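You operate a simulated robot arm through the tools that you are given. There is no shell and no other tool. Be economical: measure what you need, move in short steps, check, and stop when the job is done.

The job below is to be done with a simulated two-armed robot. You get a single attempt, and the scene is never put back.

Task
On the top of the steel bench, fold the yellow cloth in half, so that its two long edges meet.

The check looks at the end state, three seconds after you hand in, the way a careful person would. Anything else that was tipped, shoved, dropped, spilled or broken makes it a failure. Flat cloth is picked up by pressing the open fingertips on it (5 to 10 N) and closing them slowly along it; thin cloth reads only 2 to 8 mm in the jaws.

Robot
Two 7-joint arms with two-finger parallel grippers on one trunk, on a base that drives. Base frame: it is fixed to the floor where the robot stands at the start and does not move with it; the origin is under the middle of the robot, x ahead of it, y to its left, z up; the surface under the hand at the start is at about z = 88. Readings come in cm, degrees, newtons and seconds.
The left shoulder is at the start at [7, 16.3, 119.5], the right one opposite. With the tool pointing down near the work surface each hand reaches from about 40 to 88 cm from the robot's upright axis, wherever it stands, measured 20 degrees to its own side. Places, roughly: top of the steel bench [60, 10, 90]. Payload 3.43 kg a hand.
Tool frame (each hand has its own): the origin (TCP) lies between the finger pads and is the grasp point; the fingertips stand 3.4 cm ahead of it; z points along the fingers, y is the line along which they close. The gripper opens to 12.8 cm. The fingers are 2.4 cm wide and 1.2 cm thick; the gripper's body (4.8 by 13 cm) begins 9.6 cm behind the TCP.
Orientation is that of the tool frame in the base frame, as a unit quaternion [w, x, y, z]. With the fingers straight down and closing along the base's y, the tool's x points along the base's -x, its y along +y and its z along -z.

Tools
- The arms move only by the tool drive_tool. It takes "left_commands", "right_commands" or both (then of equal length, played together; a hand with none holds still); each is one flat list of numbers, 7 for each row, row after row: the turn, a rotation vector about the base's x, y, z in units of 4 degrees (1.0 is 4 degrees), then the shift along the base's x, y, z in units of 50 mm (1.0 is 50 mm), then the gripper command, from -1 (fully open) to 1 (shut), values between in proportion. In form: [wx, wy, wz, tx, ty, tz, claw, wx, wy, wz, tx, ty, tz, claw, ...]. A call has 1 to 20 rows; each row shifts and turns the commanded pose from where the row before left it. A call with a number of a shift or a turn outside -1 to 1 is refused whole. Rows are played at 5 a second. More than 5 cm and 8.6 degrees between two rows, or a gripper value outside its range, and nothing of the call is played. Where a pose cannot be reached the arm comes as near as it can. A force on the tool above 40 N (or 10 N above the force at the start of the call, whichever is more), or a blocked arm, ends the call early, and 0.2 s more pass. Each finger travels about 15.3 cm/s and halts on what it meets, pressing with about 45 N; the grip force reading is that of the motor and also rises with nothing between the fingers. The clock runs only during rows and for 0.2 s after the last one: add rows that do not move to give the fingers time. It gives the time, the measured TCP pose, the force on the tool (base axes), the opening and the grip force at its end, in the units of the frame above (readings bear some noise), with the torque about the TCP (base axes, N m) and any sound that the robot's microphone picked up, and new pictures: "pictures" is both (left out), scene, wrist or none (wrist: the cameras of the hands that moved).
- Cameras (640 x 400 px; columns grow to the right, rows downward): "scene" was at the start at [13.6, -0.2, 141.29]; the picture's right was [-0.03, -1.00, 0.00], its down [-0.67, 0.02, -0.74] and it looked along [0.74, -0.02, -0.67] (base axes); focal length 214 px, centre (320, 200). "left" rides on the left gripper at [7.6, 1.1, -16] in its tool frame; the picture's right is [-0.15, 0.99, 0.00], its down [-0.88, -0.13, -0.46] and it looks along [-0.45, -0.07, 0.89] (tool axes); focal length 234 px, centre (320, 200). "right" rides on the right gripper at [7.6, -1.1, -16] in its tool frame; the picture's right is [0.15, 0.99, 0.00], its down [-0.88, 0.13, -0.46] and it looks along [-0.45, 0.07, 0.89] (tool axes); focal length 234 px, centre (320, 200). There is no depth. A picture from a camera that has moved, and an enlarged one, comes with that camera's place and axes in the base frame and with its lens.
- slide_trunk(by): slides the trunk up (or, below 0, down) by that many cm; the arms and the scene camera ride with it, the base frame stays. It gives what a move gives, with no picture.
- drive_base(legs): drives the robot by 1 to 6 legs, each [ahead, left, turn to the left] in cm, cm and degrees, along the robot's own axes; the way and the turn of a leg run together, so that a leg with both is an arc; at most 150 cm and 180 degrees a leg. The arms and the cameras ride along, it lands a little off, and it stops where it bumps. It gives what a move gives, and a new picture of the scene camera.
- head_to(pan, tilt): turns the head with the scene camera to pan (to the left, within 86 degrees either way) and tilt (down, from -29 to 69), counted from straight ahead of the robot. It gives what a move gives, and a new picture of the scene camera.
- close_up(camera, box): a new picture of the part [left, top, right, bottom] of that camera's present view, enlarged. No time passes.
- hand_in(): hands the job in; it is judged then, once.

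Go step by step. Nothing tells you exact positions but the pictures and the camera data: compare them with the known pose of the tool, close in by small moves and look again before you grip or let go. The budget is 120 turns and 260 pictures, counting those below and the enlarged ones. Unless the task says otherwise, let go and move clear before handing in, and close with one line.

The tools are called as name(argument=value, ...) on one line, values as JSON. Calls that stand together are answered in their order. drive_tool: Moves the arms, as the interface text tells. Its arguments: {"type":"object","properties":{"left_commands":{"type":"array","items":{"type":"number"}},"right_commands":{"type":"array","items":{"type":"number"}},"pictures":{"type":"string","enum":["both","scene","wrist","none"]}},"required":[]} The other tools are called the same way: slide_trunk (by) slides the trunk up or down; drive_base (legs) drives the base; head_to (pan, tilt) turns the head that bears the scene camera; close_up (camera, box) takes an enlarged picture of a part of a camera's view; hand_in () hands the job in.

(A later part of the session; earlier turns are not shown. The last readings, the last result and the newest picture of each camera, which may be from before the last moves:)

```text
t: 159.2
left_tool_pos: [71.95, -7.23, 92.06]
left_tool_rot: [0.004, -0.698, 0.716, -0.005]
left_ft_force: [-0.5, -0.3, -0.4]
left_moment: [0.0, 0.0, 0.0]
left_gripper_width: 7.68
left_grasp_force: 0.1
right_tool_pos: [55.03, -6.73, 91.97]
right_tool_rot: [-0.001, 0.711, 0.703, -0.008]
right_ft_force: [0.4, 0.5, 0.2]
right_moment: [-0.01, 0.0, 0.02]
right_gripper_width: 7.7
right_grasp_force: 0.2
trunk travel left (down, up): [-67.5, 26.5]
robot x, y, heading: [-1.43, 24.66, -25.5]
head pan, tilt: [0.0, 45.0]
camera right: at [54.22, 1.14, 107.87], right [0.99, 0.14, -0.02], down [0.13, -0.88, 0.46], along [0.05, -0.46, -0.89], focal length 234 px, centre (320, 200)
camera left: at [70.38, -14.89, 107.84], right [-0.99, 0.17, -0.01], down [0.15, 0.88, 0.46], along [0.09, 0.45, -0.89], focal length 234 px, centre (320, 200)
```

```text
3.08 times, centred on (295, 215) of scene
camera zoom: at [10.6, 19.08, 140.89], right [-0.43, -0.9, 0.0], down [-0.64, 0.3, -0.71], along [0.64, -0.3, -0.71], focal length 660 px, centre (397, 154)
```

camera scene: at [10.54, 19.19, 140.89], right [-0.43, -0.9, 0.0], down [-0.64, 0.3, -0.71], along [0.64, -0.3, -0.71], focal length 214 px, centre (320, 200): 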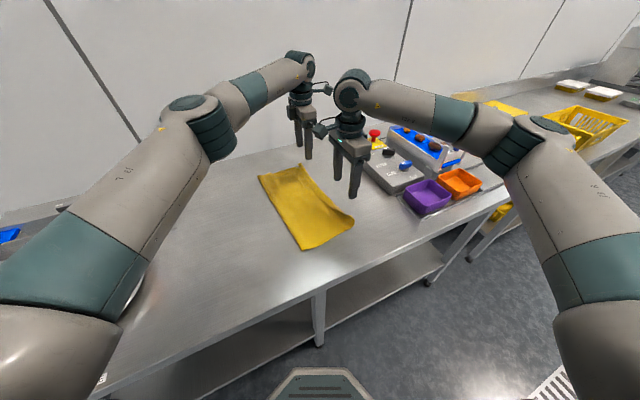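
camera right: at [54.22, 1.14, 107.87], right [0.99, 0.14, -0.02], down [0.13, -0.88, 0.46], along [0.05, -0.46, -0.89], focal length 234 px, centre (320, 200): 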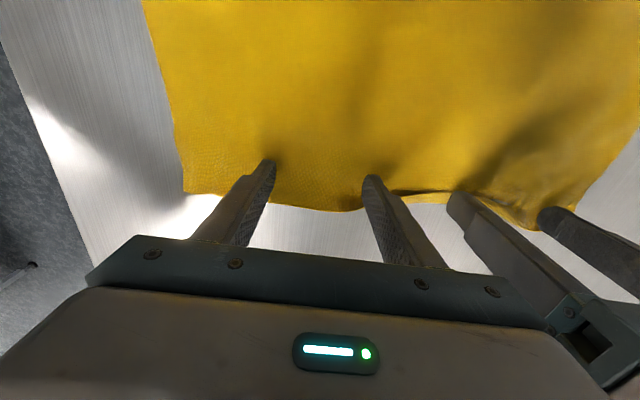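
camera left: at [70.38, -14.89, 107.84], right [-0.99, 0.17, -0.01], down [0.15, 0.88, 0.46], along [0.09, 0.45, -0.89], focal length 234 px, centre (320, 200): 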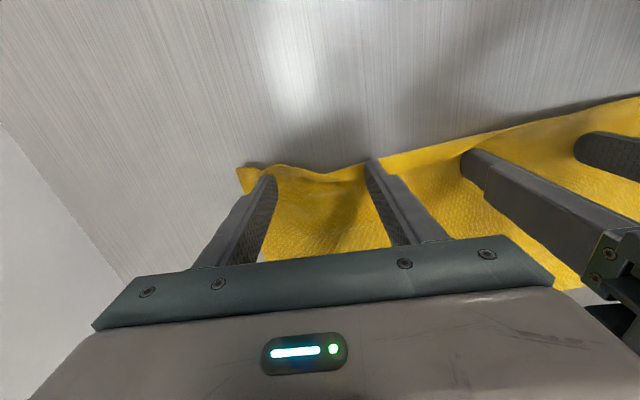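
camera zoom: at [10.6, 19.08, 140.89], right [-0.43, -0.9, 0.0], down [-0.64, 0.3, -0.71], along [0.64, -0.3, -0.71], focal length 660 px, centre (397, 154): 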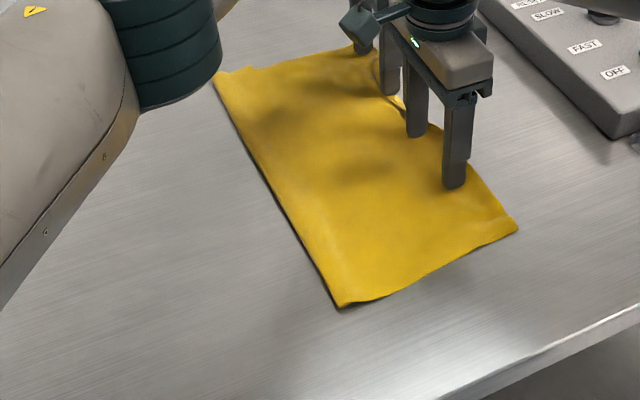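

The near half is fully open. A bit further with the left hand, then lift both and look.

drive_tool(left_commands=[0, 0, 0, 0, -0.12, 0, -0.2, 0, 0, 0, 0, -0.12, 0, -0.2, 0, 0, 0, 0, -0.12, 0, -0.2, 0, 0, 0, 0, 0, 0, -0.2, 0, 0, 0, 0, 0, 0.3, -0.2, 0, 0, 0, 0, 0, 0.5, -0.2, 0, 0, 0, 0, 0, 0.6, -0.2, 0, 0, 0, 0, 0, 0.5, -0.2], right_commands=[0, 0, 0, 0, 0, 0.2, -0.2, 0, 0, 0, 0, 0, 0.4, -0.2, 0, 0, 0, 0, 0, 0.5, -0.2, 0, 0, 0, -0.2, 0, 0.5, -0.2, 0, 0, 0, -0.2, 0, 0.3, -0.2, 0, 0, 0, -0.3, 0, 0, -0.2, 0, 0, 0, -0.3, 0, 0, -0.2, 0, 0, 0, 0, 0, 0, -0.2], pictures="both")

close_up(camera="left", box=[200, 40, 640, 280])

close_up(camera="scene", box=[220, 150, 370, 280])

```text
t: 161.0
left_tool_pos: [71.59, -8.69, 101.3]
left_tool_rot: [0.004, -0.699, 0.716, -0.004]
left_ft_force: [0.5, -0.6, -0.3]
left_moment: [-0.01, 0.0, -0.02]
left_gripper_width: 7.69
left_grasp_force: 0.0
left hand out of reach, approached as far as the arm can: row 3
right_tool_pos: [50.02, -6.7, 101.37]
right_tool_rot: [-0.001, 0.712, 0.702, -0.008]
right_ft_force: [-0.5, 0.2, 0.0]
right_moment: [-0.02, 0.01, 0.01]
right_gripper_width: 7.66
right_grasp_force: 0.1
trunk travel left (down, up): [-67.5, 26.5]
robot x, y, heading: [-1.56, 25.05, -25.0]
head pan, tilt: [0.0, 45.0]
camera scene: at [10.61, 19.18, 140.89], right [-0.43, -0.9, 0.0], down [-0.64, 0.3, -0.71], along [0.64, -0.3, -0.71], focal length 214 px, centre (320, 200)
camera right: at [49.2, 1.17, 117.37], right [0.99, 0.13, -0.02], down [0.13, -0.88, 0.46], along [0.05, -0.46, -0.89], focal length 234 px, centre (320, 200)
camera left: at [69.98, -16.24, 117.25], right [-0.99, 0.17, -0.01], down [0.14, 0.88, 0.46], along [0.09, 0.45, -0.89], focal length 234 px, centre (320, 200)
```

scene: 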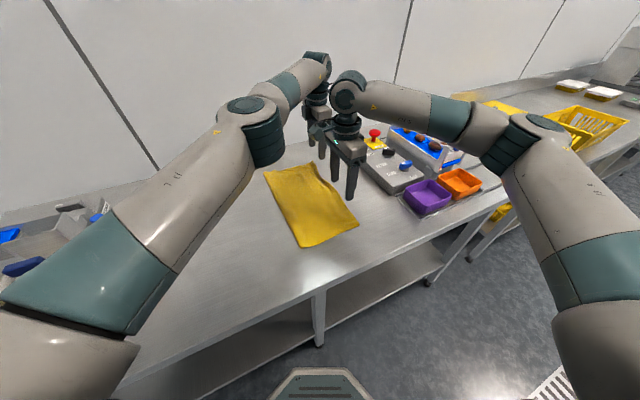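
right: 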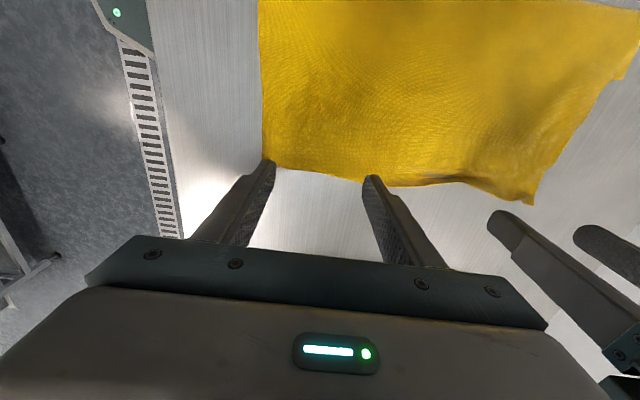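
left: 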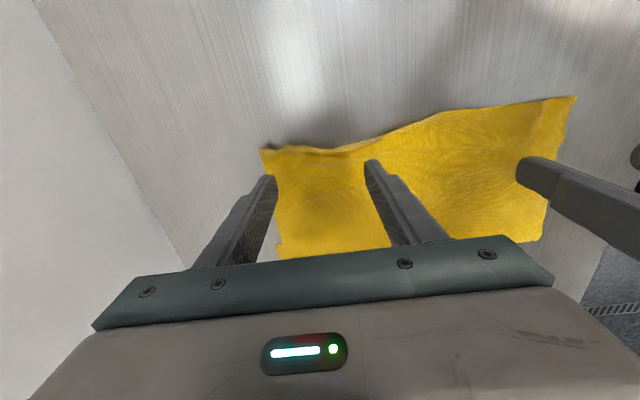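

```text
1.45 times, centred on (420, 160) of left
camera zoom: at [69.98, -16.24, 117.25], right [-0.99, 0.17, -0.01], down [0.14, 0.88, 0.46], along [0.09, 0.45, -0.89], focal length 341 px, centre (174, 258)
```

zoom: 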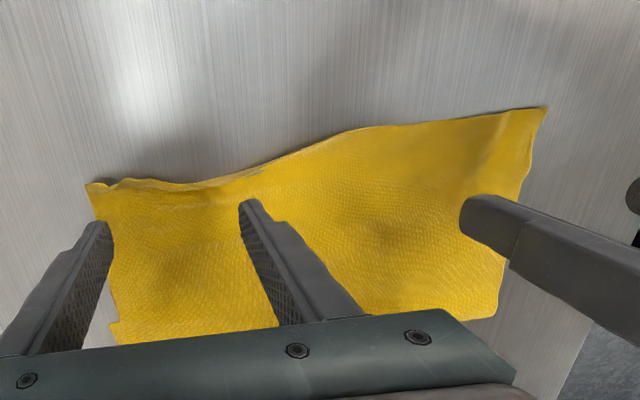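

```text
3.08 times, centred on (295, 215) of scene
camera zoom: at [10.61, 19.18, 140.89], right [-0.43, -0.9, 0.0], down [-0.64, 0.3, -0.71], along [0.64, -0.3, -0.71], focal length 660 px, centre (397, 154)
```

zoom: 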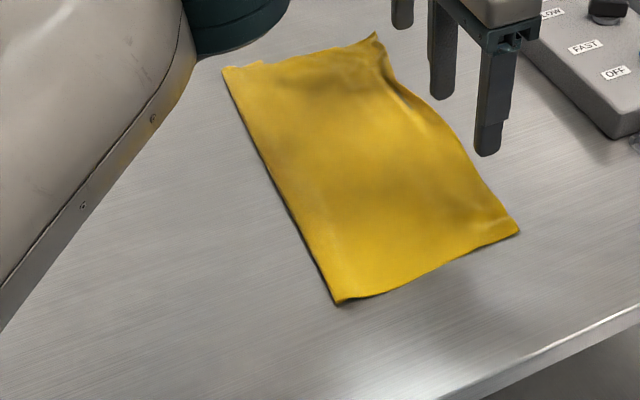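

The top layer is now flat and edge-outward. Its edge runs from about (43, -9.5) to (79, -10), overhanging the bottom onto bare steel, so it can be regripped cleanly. The left arm is at its reach limit, so I'll shift the base about 12 cm toward -y after pulling the hands in and up.

drive_tool(left_commands=[0, 0, 0, 0, 0.4, 0.3, 0.3, 0, 0, 0, 0, 0.4, 0.3, 0.3, 0, 0, 0, 0, 0.4, 0.2, 0.3, 0, 0, 0, 0, 0.4, 0.2, 0.3], right_commands=[0, 0, 0, 0, 0.4, 0.3, 0.3, 0, 0, 0, 0, 0.4, 0.3, 0.3, 0, 0, 0, 0, 0.4, 0.2, 0.3, 0, 0, 0, 0, 0.4, 0.2, 0.3], pictures="none")

drive_base(legs=[[5.2, -10.8, 0]])

```text
t: 162.0
left_tool_pos: [71.73, -0.26, 106.42]
left_tool_rot: [0.003, -0.699, 0.715, -0.005]
left_ft_force: [1.5, 1.0, 1.0]
left_moment: [-0.03, 0.02, 0.01]
left_gripper_width: 4.48
left_grasp_force: 0.1
right_tool_pos: [49.91, 1.63, 106.63]
right_tool_rot: [-0.001, 0.711, 0.703, -0.01]
right_ft_force: [-0.1, -0.6, -0.5]
right_moment: [-0.08, 0.01, -0.02]
right_gripper_width: 4.48
right_grasp_force: 0.0
trunk travel left (down, up): [-67.5, 26.5]
robot x, y, heading: [-1.25, 24.51, -25.4]
head pan, tilt: [0.0, 45.0]
```

```text
t: 163.2
left_tool_pos: [71.83, -12.35, 106.47]
left_tool_rot: [0.004, -0.699, 0.716, -0.004]
left_ft_force: [0.2, -0.2, 0.0]
left_moment: [-0.02, -0.01, 0.03]
left_gripper_width: 4.49
left_grasp_force: 0.0
right_tool_pos: [50.13, -10.43, 106.54]
right_tool_rot: [-0.001, 0.712, 0.702, -0.01]
right_ft_force: [-1.1, -0.5, -0.1]
right_moment: [0.0, 0.01, -0.01]
right_gripper_width: 4.48
right_grasp_force: 0.1
trunk travel left (down, up): [-67.5, 26.5]
robot x, y, heading: [-1.16, 13.02, -25.4]
head pan, tilt: [0.0, 45.0]
camera scene: at [10.79, 7.44, 140.89], right [-0.43, -0.9, 0.0], down [-0.64, 0.3, -0.71], along [0.64, -0.3, -0.71], focal length 214 px, centre (320, 200)
```

scene: 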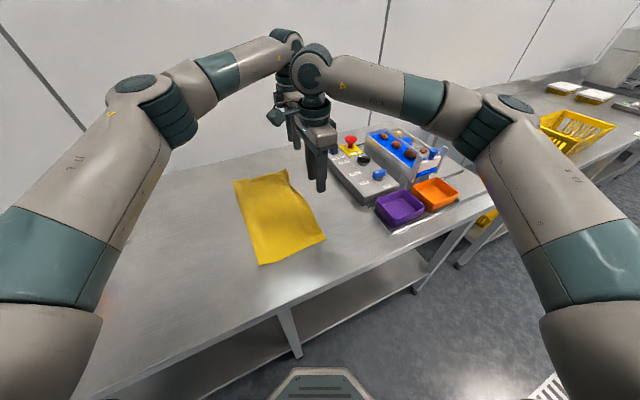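

drive_tool(left_commands=[0, 0, 0, 0.25, 0.16, -0.3, 0.53, 0, 0, 0, 0.25, 0.16, -0.5, 0.53, 0, 0, 0, 0.24, 0.16, -0.5, 0.53, 0, 0, 0, 0, 0, -0.5, 0.53, 0, 0, 0, 0, 0, -0.2, 0.53, 0, 0, 0, 0, 0, 0, 0.53], right_commands=[0, 0, 0, -0.24, 0.07, -0.3, 0.53, 0, 0, 0, -0.24, 0.07, -0.5, 0.53, 0, 0, 0, -0.24, 0.06, -0.5, 0.53, 0, 0, 0, 0, 0, -0.5, 0.53, 0, 0, 0, 0, 0, -0.2, 0.53, 0, 0, 0, 0, 0, 0, 0.53], pictures="wrist")

```text
t: 164.7
left_tool_pos: [75.53, -10.04, 96.37]
left_tool_rot: [0.005, -0.698, 0.716, -0.004]
left_ft_force: [0.3, -0.2, -0.2]
left_moment: [0.01, -0.01, 0.03]
left_gripper_width: 3.0
left_grasp_force: 0.0
right_tool_pos: [46.4, -9.45, 96.51]
right_tool_rot: [0.0, 0.711, 0.703, -0.009]
right_ft_force: [0.2, -1.2, 0.8]
right_moment: [0.03, 0.0, 0.01]
right_gripper_width: 3.03
right_grasp_force: 0.1
trunk travel left (down, up): [-67.5, 26.5]
robot x, y, heading: [-1.53, 12.96, -25.4]
head pan, tilt: [0.0, 45.0]
camera right: at [45.58, -1.52, 112.46], right [0.99, 0.13, -0.02], down [0.13, -0.88, 0.46], along [0.05, -0.46, -0.89], focal length 234 px, centre (320, 200)
camera left: at [73.92, -17.6, 112.26], right [-0.99, 0.17, -0.01], down [0.15, 0.88, 0.46], along [0.09, 0.45, -0.89], focal length 234 px, centre (320, 200)
```

right: 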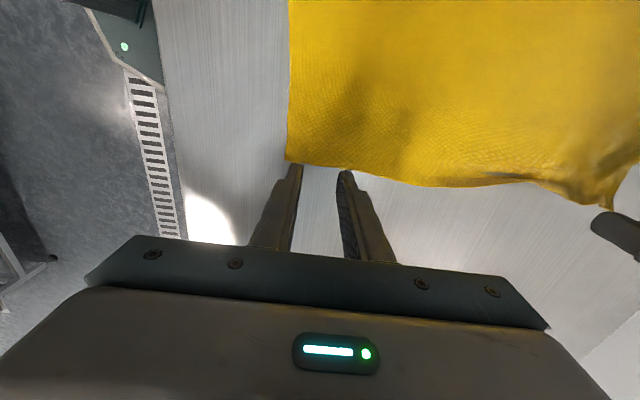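
left: 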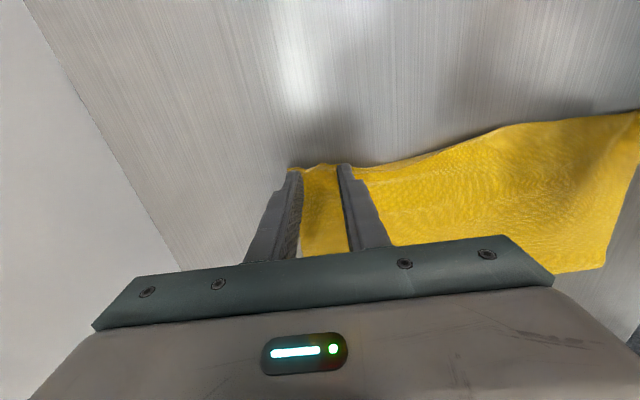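

Edge at y ≈ -10.1 near and -9.5 far, lying on bare steel. I'll align and lower to contact.

drive_tool(left_commands=[0, 0, 0, 0, 0.09, -0.3, 0.53, 0, 0, 0, 0, 0, -0.3, 0.53, 0, 0, 0, 0, 0, -0.25, 0.53, 0, 0, 0, 0, 0, -0.1, 0.53, 0, 0, 0, 0, 0, 0, 0.53], right_commands=[0, 0, 0, 0, -0.1, -0.3, 0.53, 0, 0, 0, 0, 0, -0.3, 0.53, 0, 0, 0, 0, 0, -0.25, 0.53, 0, 0, 0, 0, 0, -0.1, 0.53, 0, 0, 0, 0, 0, 0, 0.53], pictures="wrist")

```text
t: 165.8
left_tool_pos: [75.53, -9.56, 91.64]
left_tool_rot: [0.004, -0.698, 0.716, -0.005]
left_ft_force: [0.0, -0.9, 1.8]
left_moment: [-0.04, -0.03, -0.03]
left_gripper_width: 3.02
left_grasp_force: 0.0
right_tool_pos: [46.41, -9.89, 91.87]
right_tool_rot: [-0.002, 0.712, 0.702, -0.01]
right_ft_force: [0.8, -0.3, 0.4]
right_moment: [-0.02, 0.01, -0.01]
right_gripper_width: 2.99
right_grasp_force: 0.1
trunk travel left (down, up): [-67.5, 26.5]
robot x, y, heading: [-1.39, 13.1, -25.3]
head pan, tilt: [0.0, 45.0]
camera right: at [45.59, -2.09, 107.7], right [0.99, 0.13, -0.02], down [0.13, -0.88, 0.46], along [0.05, -0.46, -0.89], focal length 234 px, centre (320, 200)
camera left: at [73.93, -17.07, 107.54], right [-0.99, 0.17, -0.01], down [0.15, 0.88, 0.46], along [0.09, 0.45, -0.89], focal length 234 px, centre (320, 200)
```

right: 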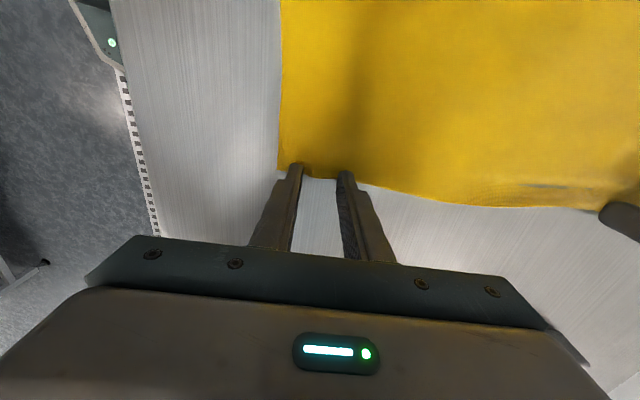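
left: 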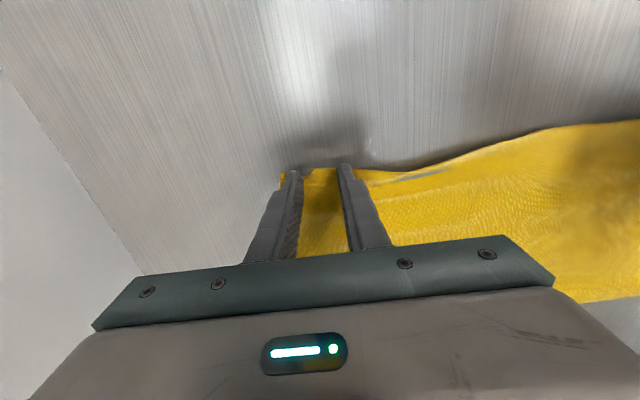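

drive_tool(left_commands=[0, 0, 0, 0, 0, -0.03, 0.53, 0, 0, 0, 0, 0, 0, 0.53, 0, 0, 0, 0, 0, 0, 0.58, 0, 0, 0, 0, 0, 0, 0.63, 0, 0, 0, 0, 0, 0, 0.68, 0, 0, 0, 0, 0, 0, 0.73, 0, 0, 0, 0, 0, 0, 0.78, 0, 0, 0, 0, 0, 0, 0.83, 0, 0, 0, 0, 0, 0, 0.88, 0, 0, 0, 0, 0, 0, 0.93, 0, 0, 0, 0, 0, 0, 0.97, 0, 0, 0, 0, 0, 0, 1, 0, 0, 0, 0, 0, 0, 1, 0, 0, 0, 0, 0, 0.2, 1, 0, 0, 0, 0, 0, 0.2, 1], right_commands=[0, 0, 0, 0, 0, -0.07, 0.53, 0, 0, 0, 0, 0, 0, 0.53, 0, 0, 0, 0, 0, 0, 0.58, 0, 0, 0, 0, 0, 0, 0.63, 0, 0, 0, 0, 0, 0, 0.68, 0, 0, 0, 0, 0, 0, 0.73, 0, 0, 0, 0, 0, 0, 0.78, 0, 0, 0, 0, 0, 0, 0.83, 0, 0, 0, 0, 0, 0, 0.88, 0, 0, 0, 0, 0, 0, 0.93, 0, 0, 0, 0, 0, 0, 0.97, 0, 0, 0, 0, 0, 0, 1, 0, 0, 0, 0, 0, 0, 1, 0, 0, 0, 0, 0, 0.2, 1, 0, 0, 0, 0, 0, 0.2, 1], pictures="both")

```text
t: 169.1
left_tool_pos: [75.55, -9.5, 93.44]
left_tool_rot: [0.004, -0.698, 0.716, -0.004]
left_ft_force: [-0.2, -0.8, 0.2]
left_moment: [0.0, -0.01, 0.0]
left_gripper_width: 0.0
left_grasp_force: 33.1
right_tool_pos: [46.34, -9.81, 93.42]
right_tool_rot: [-0.001, 0.711, 0.703, -0.01]
right_ft_force: [1.0, 0.1, -0.4]
right_moment: [0.0, 0.0, -0.04]
right_gripper_width: 0.2
right_grasp_force: 36.9
trunk travel left (down, up): [-67.5, 26.5]
robot x, y, heading: [-1.22, 13.17, -25.5]
head pan, tilt: [0.0, 45.0]
camera scene: at [10.71, 7.46, 140.88], right [-0.43, -0.9, 0.0], down [-0.64, 0.3, -0.71], along [0.64, -0.3, -0.71], focal length 214 px, centre (320, 200)
camera right: at [45.55, -2.01, 109.33], right [0.99, 0.13, -0.02], down [0.13, -0.88, 0.46], along [0.05, -0.46, -0.89], focal length 234 px, centre (320, 200)
camera left: at [73.85, -17.06, 109.41], right [-0.99, 0.17, -0.01], down [0.15, 0.88, 0.46], along [0.09, 0.45, -0.89], focal length 234 px, centre (320, 200)
```

scene: 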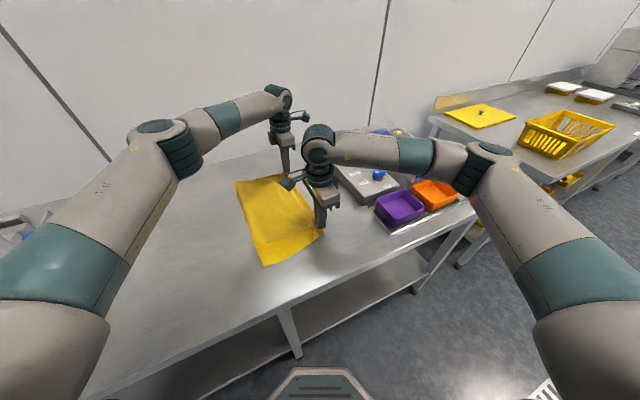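
right: 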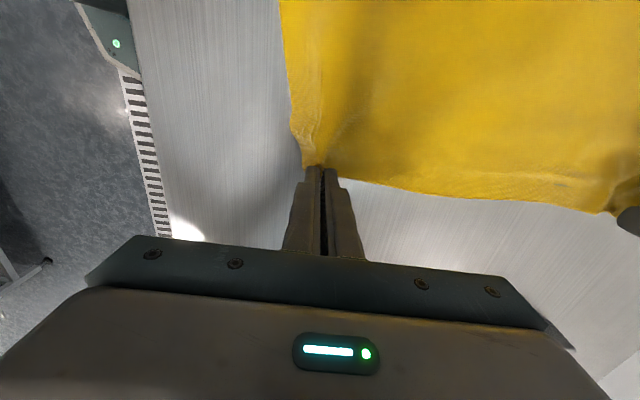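
left: 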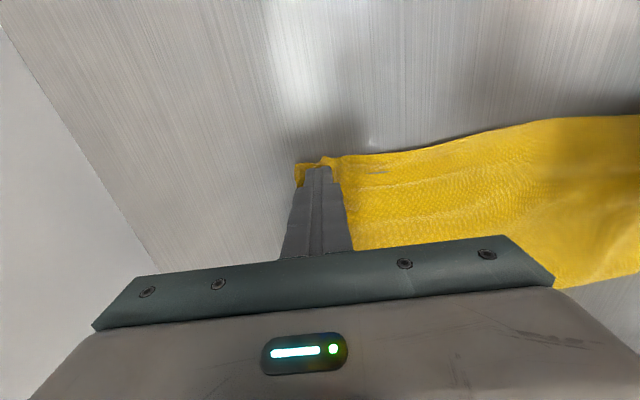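

Right has it; the left missed. I'll reopen the left and press a bit more firmly.

drive_tool(left_commands=[0, 0, 0, 0, 0, 0.1, 0.7, 0, 0, 0, 0, 0, 0.1, 0.45, 0, 0, 0, 0, -0.02, -0.3, 0.45, 0, 0, 0, 0, 0, -0.25, 0.45, 0, 0, 0, 0, 0, -0.06, 0.45, 0, 0, 0, 0, 0, 0, 0.45], pictures="wrist")

```text
t: 170.4
left_tool_pos: [75.55, -9.57, 91.56]
left_tool_rot: [0.004, -0.698, 0.716, -0.005]
left_ft_force: [-0.7, -0.3, 6.2]
left_moment: [0.0, 0.1, 0.02]
left_gripper_width: 3.49
left_grasp_force: 0.0
right_tool_pos: [46.41, -9.83, 93.5]
right_tool_rot: [0.0, 0.711, 0.703, -0.01]
right_ft_force: [0.2, -0.5, -0.1]
right_moment: [-0.02, -0.02, 0.0]
right_gripper_width: 0.22
right_grasp_force: 36.9
trunk travel left (down, up): [-67.5, 26.5]
robot x, y, heading: [-1.04, 13.16, -25.3]
head pan, tilt: [0.0, 45.0]
camera left: at [73.94, -17.13, 107.5], right [-0.99, 0.17, -0.01], down [0.15, 0.88, 0.46], along [0.09, 0.45, -0.89], focal length 234 px, centre (320, 200)
```

left: 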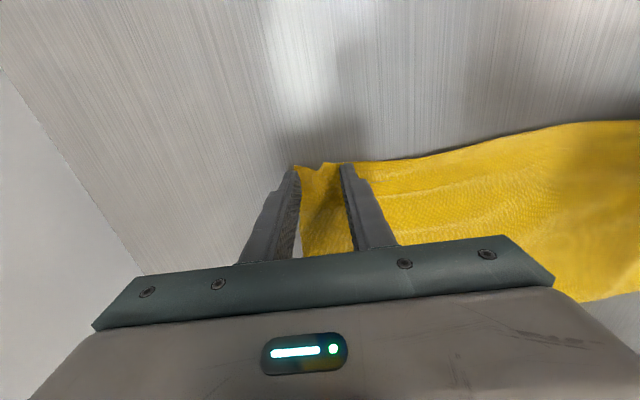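

The far finger is off the cloth's end; I'll shift 1.3 cm nearer, press and close.

drive_tool(left_commands=[0, 0, 0, 0, 0, 0.15, 0.53, 0, 0, 0, -0.27, 0.02, 0, 0.53, 0, 0, 0, 0, 0, -0.16, 0.53, 0, 0, 0, 0, 0, -0.01, 0.53, 0, 0, 0, 0, 0, 0, 0.58, 0, 0, 0, 0, 0, 0, 0.63, 0, 0, 0, 0, 0, 0, 0.68, 0, 0, 0, 0, 0, 0, 0.73, 0, 0, 0, 0, 0, 0, 0.78, 0, 0, 0, 0, 0, 0, 0.83, 0, 0, 0, 0, 0, 0, 0.88, 0, 0, 0, 0, 0, 0, 0.93, 0, 0, 0, 0, 0, 0, 0.97, 0, 0, 0, 0, 0, 0, 1, 0, 0, 0, 0, 0, 0, 1, 0, 0, 0, 0, 0, 0.2, 1, 0, 0, 0, 0, 0, 0.2, 1], pictures="wrist")

```text
t: 174.1
left_tool_pos: [74.1, -9.39, 93.26]
left_tool_rot: [0.005, -0.698, 0.716, -0.003]
left_ft_force: [-4.2, 0.5, 0.6]
left_moment: [-0.01, 0.14, -0.04]
left_gripper_width: 0.26
left_grasp_force: 37.0
right_tool_pos: [46.44, -9.83, 93.34]
right_tool_rot: [0.0, 0.711, 0.703, -0.01]
right_ft_force: [4.2, -0.9, -0.4]
right_moment: [0.03, -0.1, -0.08]
right_gripper_width: 0.21
right_grasp_force: 37.0
trunk travel left (down, up): [-67.5, 26.5]
robot x, y, heading: [-1.51, 12.84, -25.5]
head pan, tilt: [0.0, 45.0]
camera left: at [72.47, -17.06, 109.24], right [-0.99, 0.17, -0.01], down [0.15, 0.88, 0.46], along [0.09, 0.45, -0.89], focal length 234 px, centre (320, 200)
```

left: 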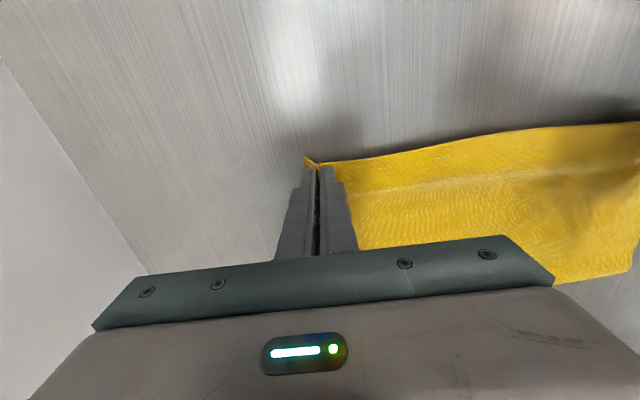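

Both hands now hold the edge with it facing outward. I'll lift and bring it back 6 cm to reveal the bottom layer's edge.

drive_tool(left_commands=[0, 0, 0, -0.03, 0, 0.3, 1, 0, 0, 0, -0.03, 0.1, 0.3, 1, 0, 0, 0, 0, 0.2, 0.3, 1, 0, 0, 0, 0, 0.3, 0.3, 1, 0, 0, 0, 0, 0.3, 0.2, 1, 0, 0, 0, 0, 0.3, 0, 1, 0, 0, 0, 0, 0, 0, 1], right_commands=[0, 0, 0, 0.03, 0, 0.3, 1, 0, 0, 0, 0.03, 0.1, 0.3, 1, 0, 0, 0, 0, 0.2, 0.3, 1, 0, 0, 0, 0, 0.3, 0.3, 1, 0, 0, 0, 0, 0.3, 0.2, 1, 0, 0, 0, 0, 0.3, 0, 1, 0, 0, 0, 0, 0, 0, 1], pictures="both")

close_up(camera="scene", box=[210, 150, 360, 280])

```text
t: 175.7
left_tool_pos: [73.89, -3.69, 100.24]
left_tool_rot: [0.005, -0.698, 0.716, -0.004]
left_ft_force: [-0.5, -0.6, -0.2]
left_moment: [0.02, -0.04, 0.03]
left_gripper_width: 0.25
left_grasp_force: 37.3
right_tool_pos: [46.81, -4.13, 100.57]
right_tool_rot: [-0.001, 0.711, 0.703, -0.008]
right_ft_force: [0.4, 0.3, 0.0]
right_moment: [0.0, -0.01, -0.01]
right_gripper_width: 0.22
right_grasp_force: 36.8
trunk travel left (down, up): [-67.5, 26.5]
robot x, y, heading: [-1.17, 13.05, -25.4]
head pan, tilt: [0.0, 45.0]
camera scene: at [10.77, 7.31, 140.89], right [-0.43, -0.9, 0.0], down [-0.64, 0.3, -0.71], along [0.64, -0.3, -0.71], focal length 214 px, centre (320, 200)
camera right: at [45.91, 3.82, 116.46], right [0.99, 0.13, -0.02], down [0.13, -0.88, 0.46], along [0.05, -0.46, -0.89], focal length 234 px, centre (320, 200)
camera left: at [72.17, -11.25, 116.19], right [-0.99, 0.17, -0.01], down [0.15, 0.88, 0.46], along [0.09, 0.45, -0.89], focal length 234 px, centre (320, 200)
```

scene: 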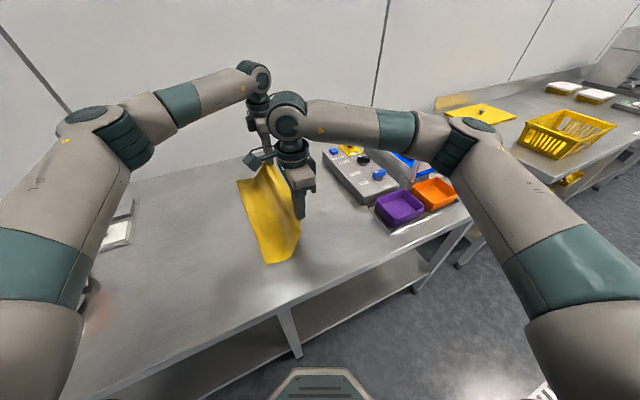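
right: 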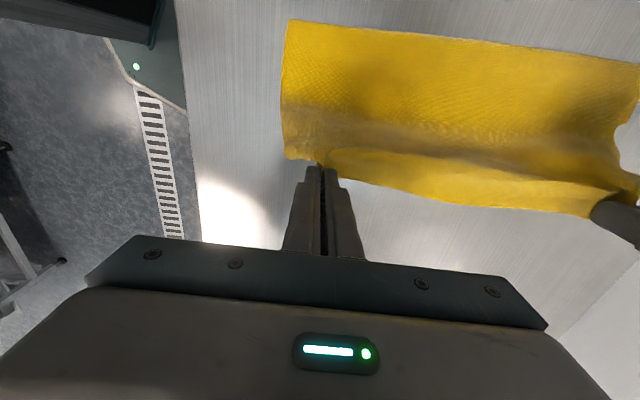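
left: 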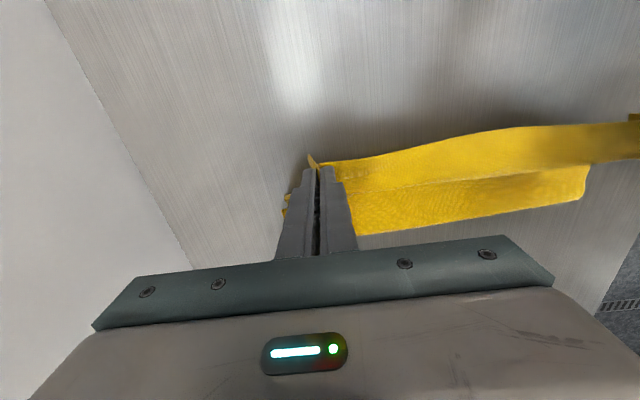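

```text
3.08 times, centred on (285, 215) of scene
camera zoom: at [10.77, 7.31, 140.89], right [-0.43, -0.9, 0.0], down [-0.64, 0.3, -0.71], along [0.64, -0.3, -0.71], focal length 660 px, centre (428, 154)
```

zoom: 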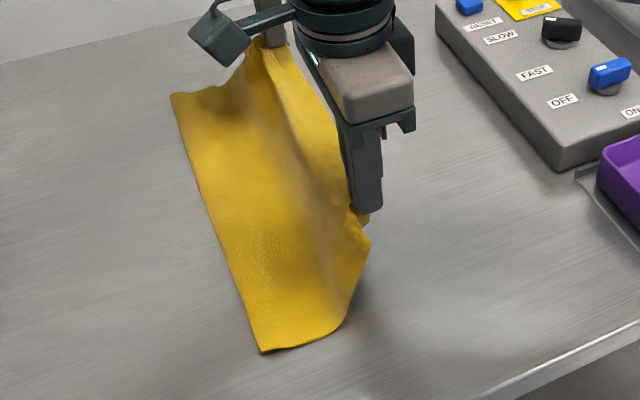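

drive_tool(left_commands=[0, 0, 0, 0, 0.2, 0.2, 1, 0, 0, 0, 0, 0.3, 0.2, 1, 0, 0, 0, 0, 0.3, 0.1, 1, 0, 0, 0, 0, 0.3, 0, 1, 0, 0, 0, 0, 0.3, 0, 1, 0, 0, 0, 0, 0.2, 0, 1, 0, 0, 0, 0, 0, 0, 1], right_commands=[0, 0, 0, 0, 0.2, 0.2, 1, 0, 0, 0, 0, 0.3, 0.2, 1, 0, 0, 0, 0, 0.3, 0.1, 1, 0, 0, 0, 0, 0.3, 0, 1, 0, 0, 0, 0, 0.3, 0, 1, 0, 0, 0, 0, 0.2, 0, 1, 0, 0, 0, 0, 0, 0, 1], pictures="both")

close_up(camera="scene", box=[190, 150, 340, 280])

```text
t: 177.2
left_tool_pos: [74.01, 4.45, 102.87]
left_tool_rot: [0.005, -0.698, 0.716, -0.003]
left_ft_force: [-0.7, 0.1, -0.3]
left_moment: [0.03, -0.01, 0.01]
left_gripper_width: 0.23
left_grasp_force: 36.8
right_tool_pos: [46.84, 4.16, 102.98]
right_tool_rot: [-0.001, 0.712, 0.702, -0.009]
right_ft_force: [1.4, 0.1, 0.1]
right_moment: [0.01, -0.01, -0.02]
right_gripper_width: 0.22
right_grasp_force: 36.3
trunk travel left (down, up): [-67.5, 26.5]
robot x, y, heading: [-1.22, 12.68, -25.4]
head pan, tilt: [0.0, 45.0]
camera scene: at [10.8, 7.35, 140.88], right [-0.43, -0.9, 0.0], down [-0.64, 0.3, -0.71], along [0.64, -0.3, -0.71], focal length 214 px, centre (320, 200)
camera right: at [45.95, 11.93, 118.84], right [0.99, 0.13, -0.02], down [0.13, -0.88, 0.46], along [0.05, -0.46, -0.89], focal length 234 px, centre (320, 200)
camera left: at [72.34, -3.09, 118.71], right [-0.99, 0.17, -0.01], down [0.15, 0.88, 0.46], along [0.09, 0.45, -0.89], focal length 234 px, centre (320, 200)
```

scene: 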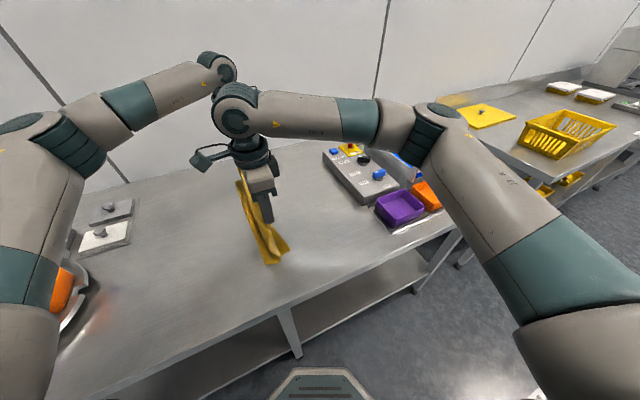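
right: 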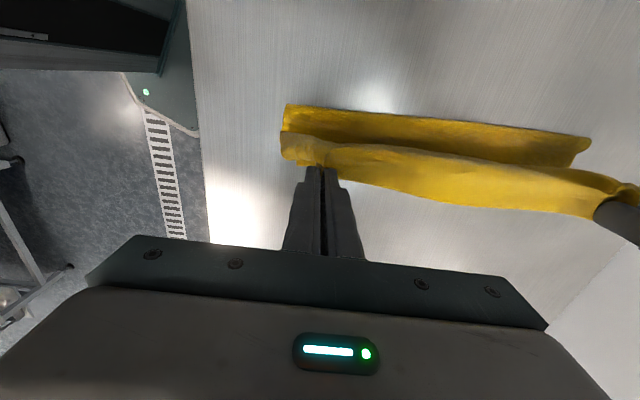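
left: 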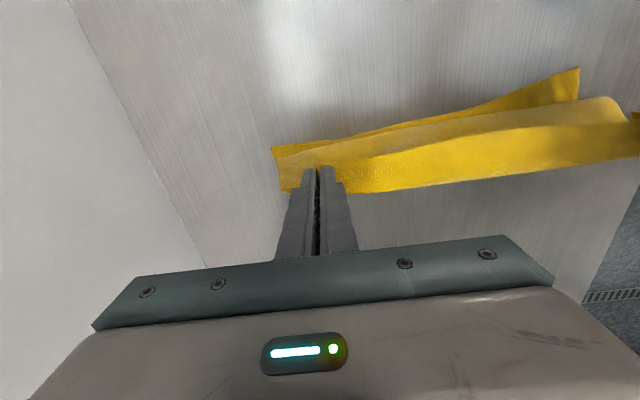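

```text
3.08 times, centred on (265, 215) of scene
camera zoom: at [10.8, 7.35, 140.88], right [-0.43, -0.9, 0.0], down [-0.64, 0.3, -0.71], along [0.64, -0.3, -0.71], focal length 660 px, centre (489, 154)
```

zoom: 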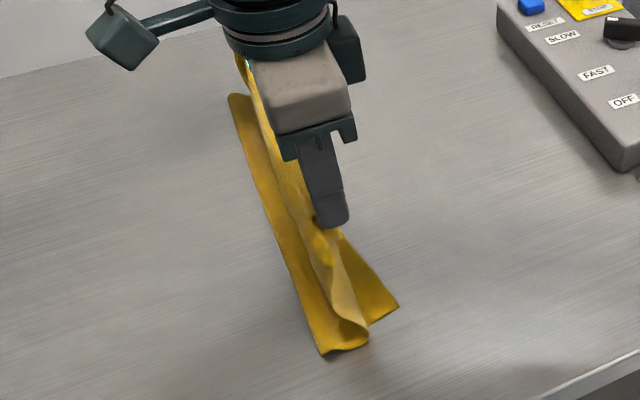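

Now the bottom edge is visible: (44, 0.8) to (80, 3.7). I'll carry on to +y so the bottom half re-lays out to the middle, then return.

drive_tool(left_commands=[0, 0, 0, 0, 0.3, 0, 1, 0, 0, 0, 0, 0.3, 0, 1, 0, 0, 0, 0, 0.3, 0, 1, 0, 0, 0, 0, 0.3, 0, 1, 0, 0, 0, 0, 0.3, 0, 1, 0, 0, 0, 0, 0.3, 0, 1, 0, 0, 0, 0, 0.3, 0, 1, 0, 0, 0, 0, 0.3, 0, 1, 0, 0, 0, 0, 0.3, 0, 1, 0, 0, 0, 0, 0.2, 0, 1, 0, 0, 0, 0, 0, 0, 1], right_commands=[0, 0, 0, 0, 0.28, 0, 1, 0, 0, 0, 0, 0.28, 0, 1, 0, 0, 0, 0, 0.28, 0, 1, 0, 0, 0, 0, 0.28, 0, 1, 0, 0, 0, 0, 0.28, 0, 1, 0, 0, 0, 0, 0.28, 0, 1, 0, 0, 0, 0, 0.28, 0, 1, 0, 0, 0, 0, 0.28, 0, 1, 0, 0, 0, 0, 0.28, 0, 1, 0, 0, 0, 0, 0.1, 0, 1, 0, 0, 0, 0, 0, 0, 1], pictures="both")

close_up(camera="scene", box=[170, 150, 320, 280])

```text
t: 179.7
left_tool_pos: [73.75, 18.98, 102.77]
left_tool_rot: [0.004, -0.698, 0.716, -0.004]
left_ft_force: [0.2, -0.7, -0.3]
left_moment: [0.01, 0.02, 0.02]
left_gripper_width: 0.22
left_grasp_force: 37.5
right_tool_pos: [46.99, 17.21, 102.82]
right_tool_rot: [-0.002, 0.712, 0.702, -0.009]
right_ft_force: [0.7, -0.1, -0.2]
right_moment: [-0.01, 0.0, -0.04]
right_gripper_width: 0.22
right_grasp_force: 36.9
trunk travel left (down, up): [-67.5, 26.5]
robot x, y, heading: [-1.33, 13.28, -25.3]
head pan, tilt: [0.0, 45.0]
camera scene: at [10.81, 7.39, 140.88], right [-0.43, -0.9, 0.0], down [-0.64, 0.3, -0.71], along [0.64, -0.3, -0.71], focal length 214 px, centre (320, 200)
camera right: at [46.01, 25.11, 118.76], right [0.99, 0.13, -0.02], down [0.13, -0.88, 0.46], along [0.05, -0.46, -0.89], focal length 234 px, centre (320, 200)
camera left: at [72.14, 11.38, 118.72], right [-0.99, 0.17, -0.01], down [0.15, 0.88, 0.46], along [0.09, 0.45, -0.89], focal length 234 px, centre (320, 200)
```

scene: 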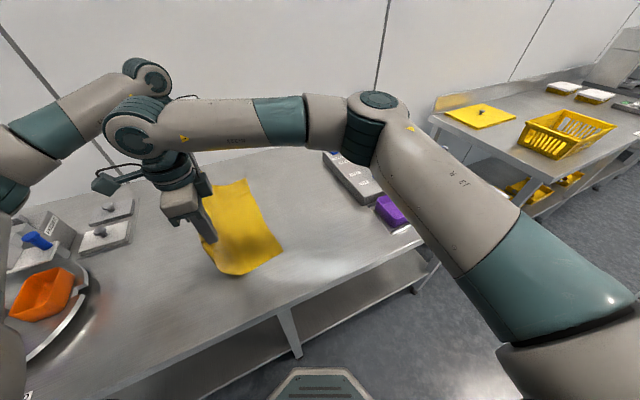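
right: 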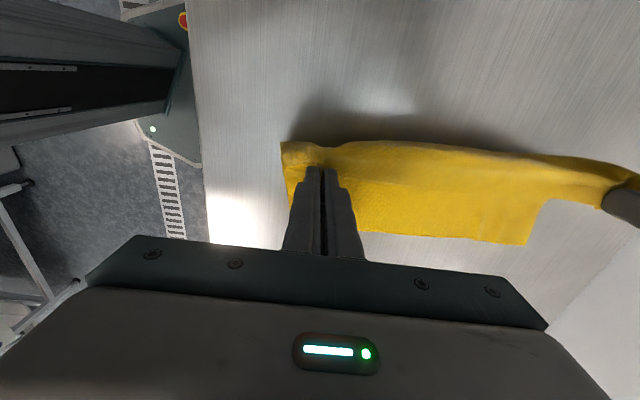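
left: 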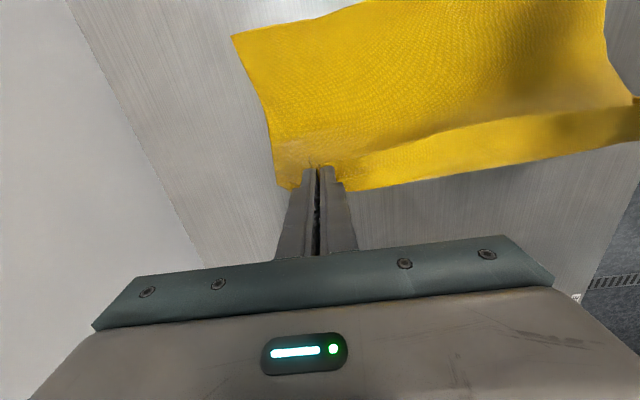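

```text
3.08 times, centred on (245, 215) of scene
camera zoom: at [10.81, 7.39, 140.88], right [-0.43, -0.9, 0.0], down [-0.64, 0.3, -0.71], along [0.64, -0.3, -0.71], focal length 660 px, centre (551, 154)
```

zoom: 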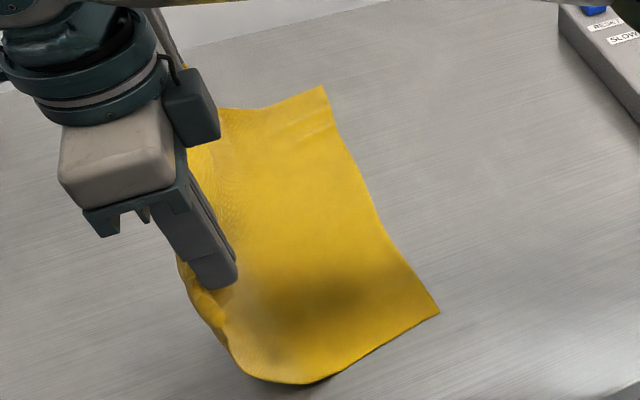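

The bottom half is laid out to about the middle (crease near y ≈ 15), and the cloth loops naturally from the fingers. Bottom edge now runs (44.4, 2.8) to (81.4, 5.7). I'll bring the held edge down onto it.

drive_tool(left_commands=[0, 0, 0, 0.018, -0.144, 0, 1, 0, 0, 0, 0.018, -0.144, -0.02, 1, 0, 0, 0, 0.018, -0.144, -0.04, 1, 0, 0, 0, 0.018, -0.144, -0.06, 1, 0, 0, 0, 0.018, -0.144, -0.08, 1, 0, 0, 0, 0.018, -0.144, -0.1, 1, 0, 0, 0, 0.018, -0.144, -0.12, 1, 0, 0, 0, 0.018, -0.144, -0.13, 1, 0, 0, 0, 0.018, -0.144, -0.14, 1, 0, 0, 0, 0.018, -0.144, -0.15, 1, 0, 0, 0, 0.018, -0.144, -0.15, 1, 0, 0, 0, 0.018, -0.144, -0.16, 1, 0, 0, 0, 0.018, -0.144, -0.16, 1, 0, 0, 0, 0.018, -0.144, -0.16, 1, 0, 0, 0, 0.018, -0.144, -0.16, 1, 0, 0, 0, 0.018, -0.144, -0.16, 1, 0, 0, 0, 0.018, -0.144, -0.1, 1, 0, 0, 0, 0.018, -0.144, -0.05, 1], right_commands=[0, 0, 0, 0.011, -0.153, 0, 1, 0, 0, 0, 0.011, -0.153, -0.02, 1, 0, 0, 0, 0.011, -0.153, -0.04, 1, 0, 0, 0, 0.011, -0.153, -0.06, 1, 0, 0, 0, 0.011, -0.153, -0.08, 1, 0, 0, 0, 0.011, -0.153, -0.1, 1, 0, 0, 0, 0.011, -0.153, -0.12, 1, 0, 0, 0, 0.011, -0.153, -0.13, 1, 0, 0, 0, 0.011, -0.153, -0.14, 1, 0, 0, 0, 0.011, -0.153, -0.15, 1, 0, 0, 0, 0.011, -0.153, -0.15, 1, 0, 0, 0, 0.011, -0.153, -0.16, 1, 0, 0, 0, 0.011, -0.153, -0.16, 1, 0, 0, 0, 0.011, -0.153, -0.16, 1, 0, 0, 0, 0.011, -0.153, -0.16, 1, 0, 0, 0, 0.011, -0.153, -0.16, 1, 0, 0, 0, 0.011, -0.153, -0.1, 1, 0, 0, 0, 0.011, -0.153, -0.05, 1], pictures="both")

close_up(camera="scene", box=[190, 150, 340, 280])

```text
t: 183.4
left_tool_pos: [75.52, 6.0, 93.21]
left_tool_rot: [0.005, -0.699, 0.715, -0.003]
left_ft_force: [-4.6, -0.4, -0.5]
left_moment: [-0.01, 0.18, 0.01]
left_gripper_width: 0.24
left_grasp_force: 37.0
right_tool_pos: [47.81, 3.47, 93.09]
right_tool_rot: [-0.001, 0.711, 0.703, -0.008]
right_ft_force: [4.7, 0.5, 0.1]
right_moment: [0.03, -0.2, -0.04]
right_gripper_width: 0.19
right_grasp_force: 37.0
trunk travel left (down, up): [-67.5, 26.5]
robot x, y, heading: [-1.47, 12.83, -25.3]
head pan, tilt: [0.0, 45.0]
camera scene: at [10.81, 7.33, 140.88], right [-0.43, -0.9, 0.0], down [-0.64, 0.3, -0.71], along [0.64, -0.3, -0.71], focal length 214 px, centre (320, 200)
camera right: at [46.94, 11.2, 109.04], right [0.99, 0.13, -0.02], down [0.13, -0.88, 0.46], along [0.05, -0.46, -0.89], focal length 234 px, centre (320, 200)
camera left: at [73.92, -1.65, 109.1], right [-0.99, 0.17, -0.01], down [0.15, 0.88, 0.46], along [0.09, 0.45, -0.89], focal length 234 px, centre (320, 200)
```

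scene: 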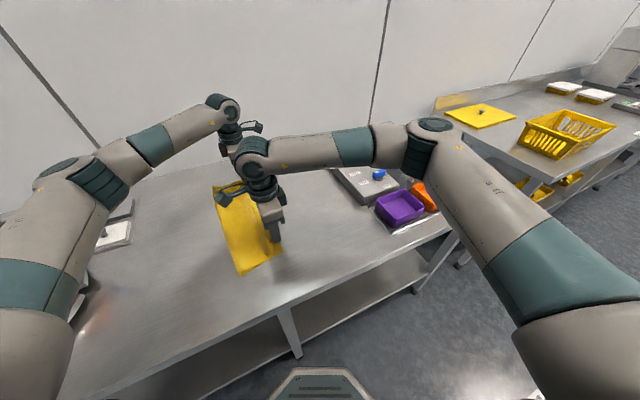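
right: 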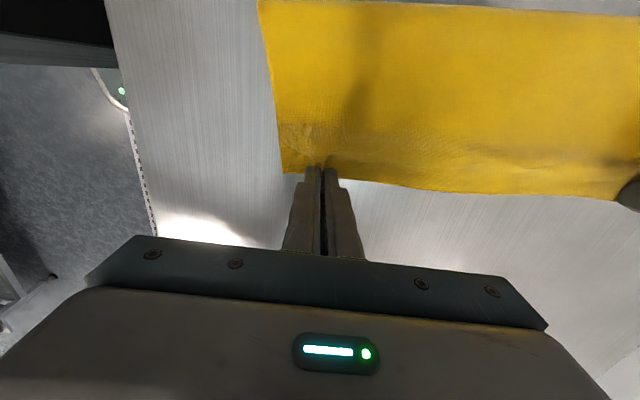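
left: 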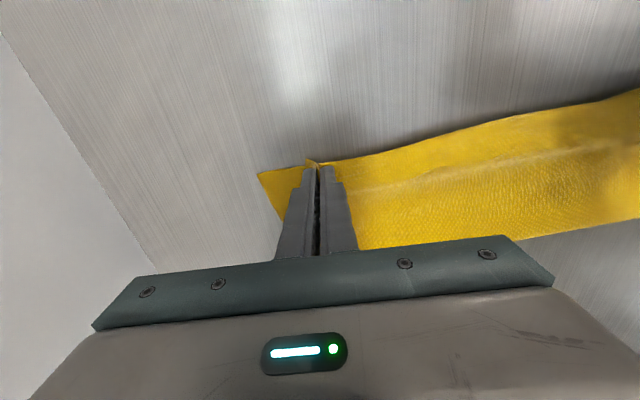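

```text
3.08 times, centred on (265, 215) of scene
camera zoom: at [10.81, 7.33, 140.88], right [-0.43, -0.9, 0.0], down [-0.64, 0.3, -0.71], along [0.64, -0.3, -0.71], focal length 660 px, centre (489, 154)
```

zoom: 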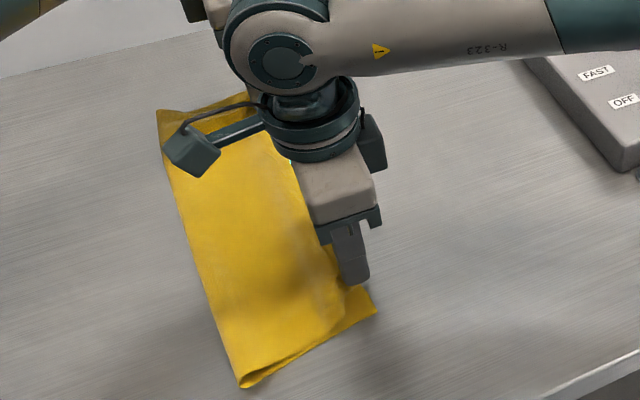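

Excellent: the held edge is right over the bottom edge, and the crease sits in the middle. I'll nudge 1 cm in +x, lower, and open slowly to spread the pinches.

drive_tool(left_commands=[0, 0, 0, 0.1, -0.03, 0, 1, 0, 0, 0, 0.1, -0.03, -0.1, 1, 0, 0, 0, 0, 0, -0.1, 1, 0, 0, 0, 0, 0, -0.1, 1, 0, 0, 0, 0, 0, 0, 1], right_commands=[0, 0, 0, 0.1, 0, 0, 1, 0, 0, 0, 0.1, 0, -0.1, 1, 0, 0, 0, 0, 0, -0.1, 1, 0, 0, 0, 0, 0, -0.08, 1, 0, 0, 0, 0, 0, 0, 1], pictures="wrist")

```text
t: 184.7
left_tool_pos: [76.4, 5.64, 91.76]
left_tool_rot: [0.004, -0.698, 0.716, -0.005]
left_ft_force: [-4.3, -0.1, 5.8]
left_moment: [0.01, 0.11, 0.03]
left_gripper_width: 0.24
left_grasp_force: 37.4
right_tool_pos: [48.59, 3.59, 91.88]
right_tool_rot: [-0.001, 0.711, 0.703, -0.009]
right_ft_force: [4.9, 0.7, 0.3]
right_moment: [0.06, -0.19, -0.09]
right_gripper_width: 0.23
right_grasp_force: 36.9
trunk travel left (down, up): [-67.5, 26.5]
robot x, y, heading: [-1.19, 12.72, -25.5]
head pan, tilt: [0.0, 45.0]
camera right: at [47.84, 11.45, 107.74], right [0.99, 0.13, -0.02], down [0.13, -0.88, 0.46], along [0.05, -0.46, -0.89], focal length 234 px, centre (320, 200)
camera left: at [74.86, -1.86, 107.63], right [-0.99, 0.17, -0.01], down [0.15, 0.88, 0.46], along [0.09, 0.45, -0.89], focal length 234 px, centre (320, 200)
```

right: 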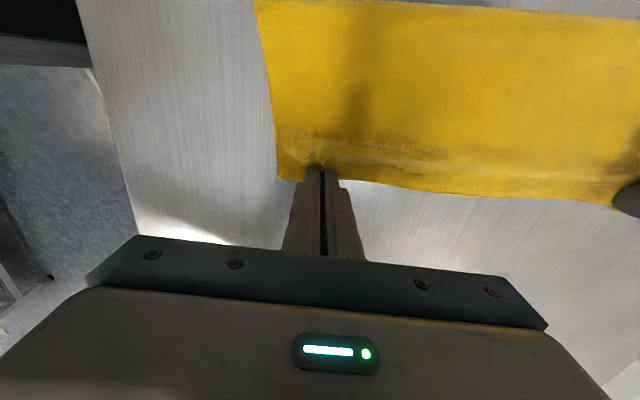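
left: 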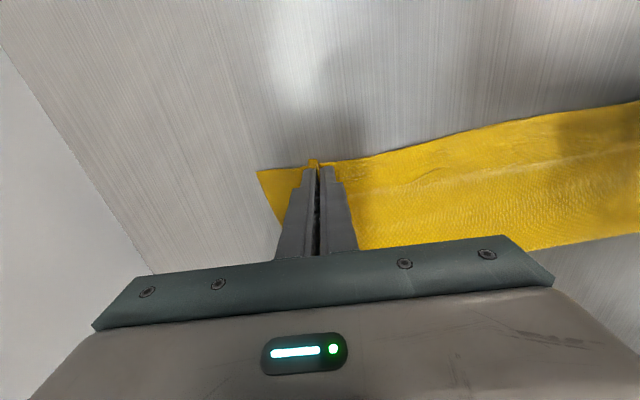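

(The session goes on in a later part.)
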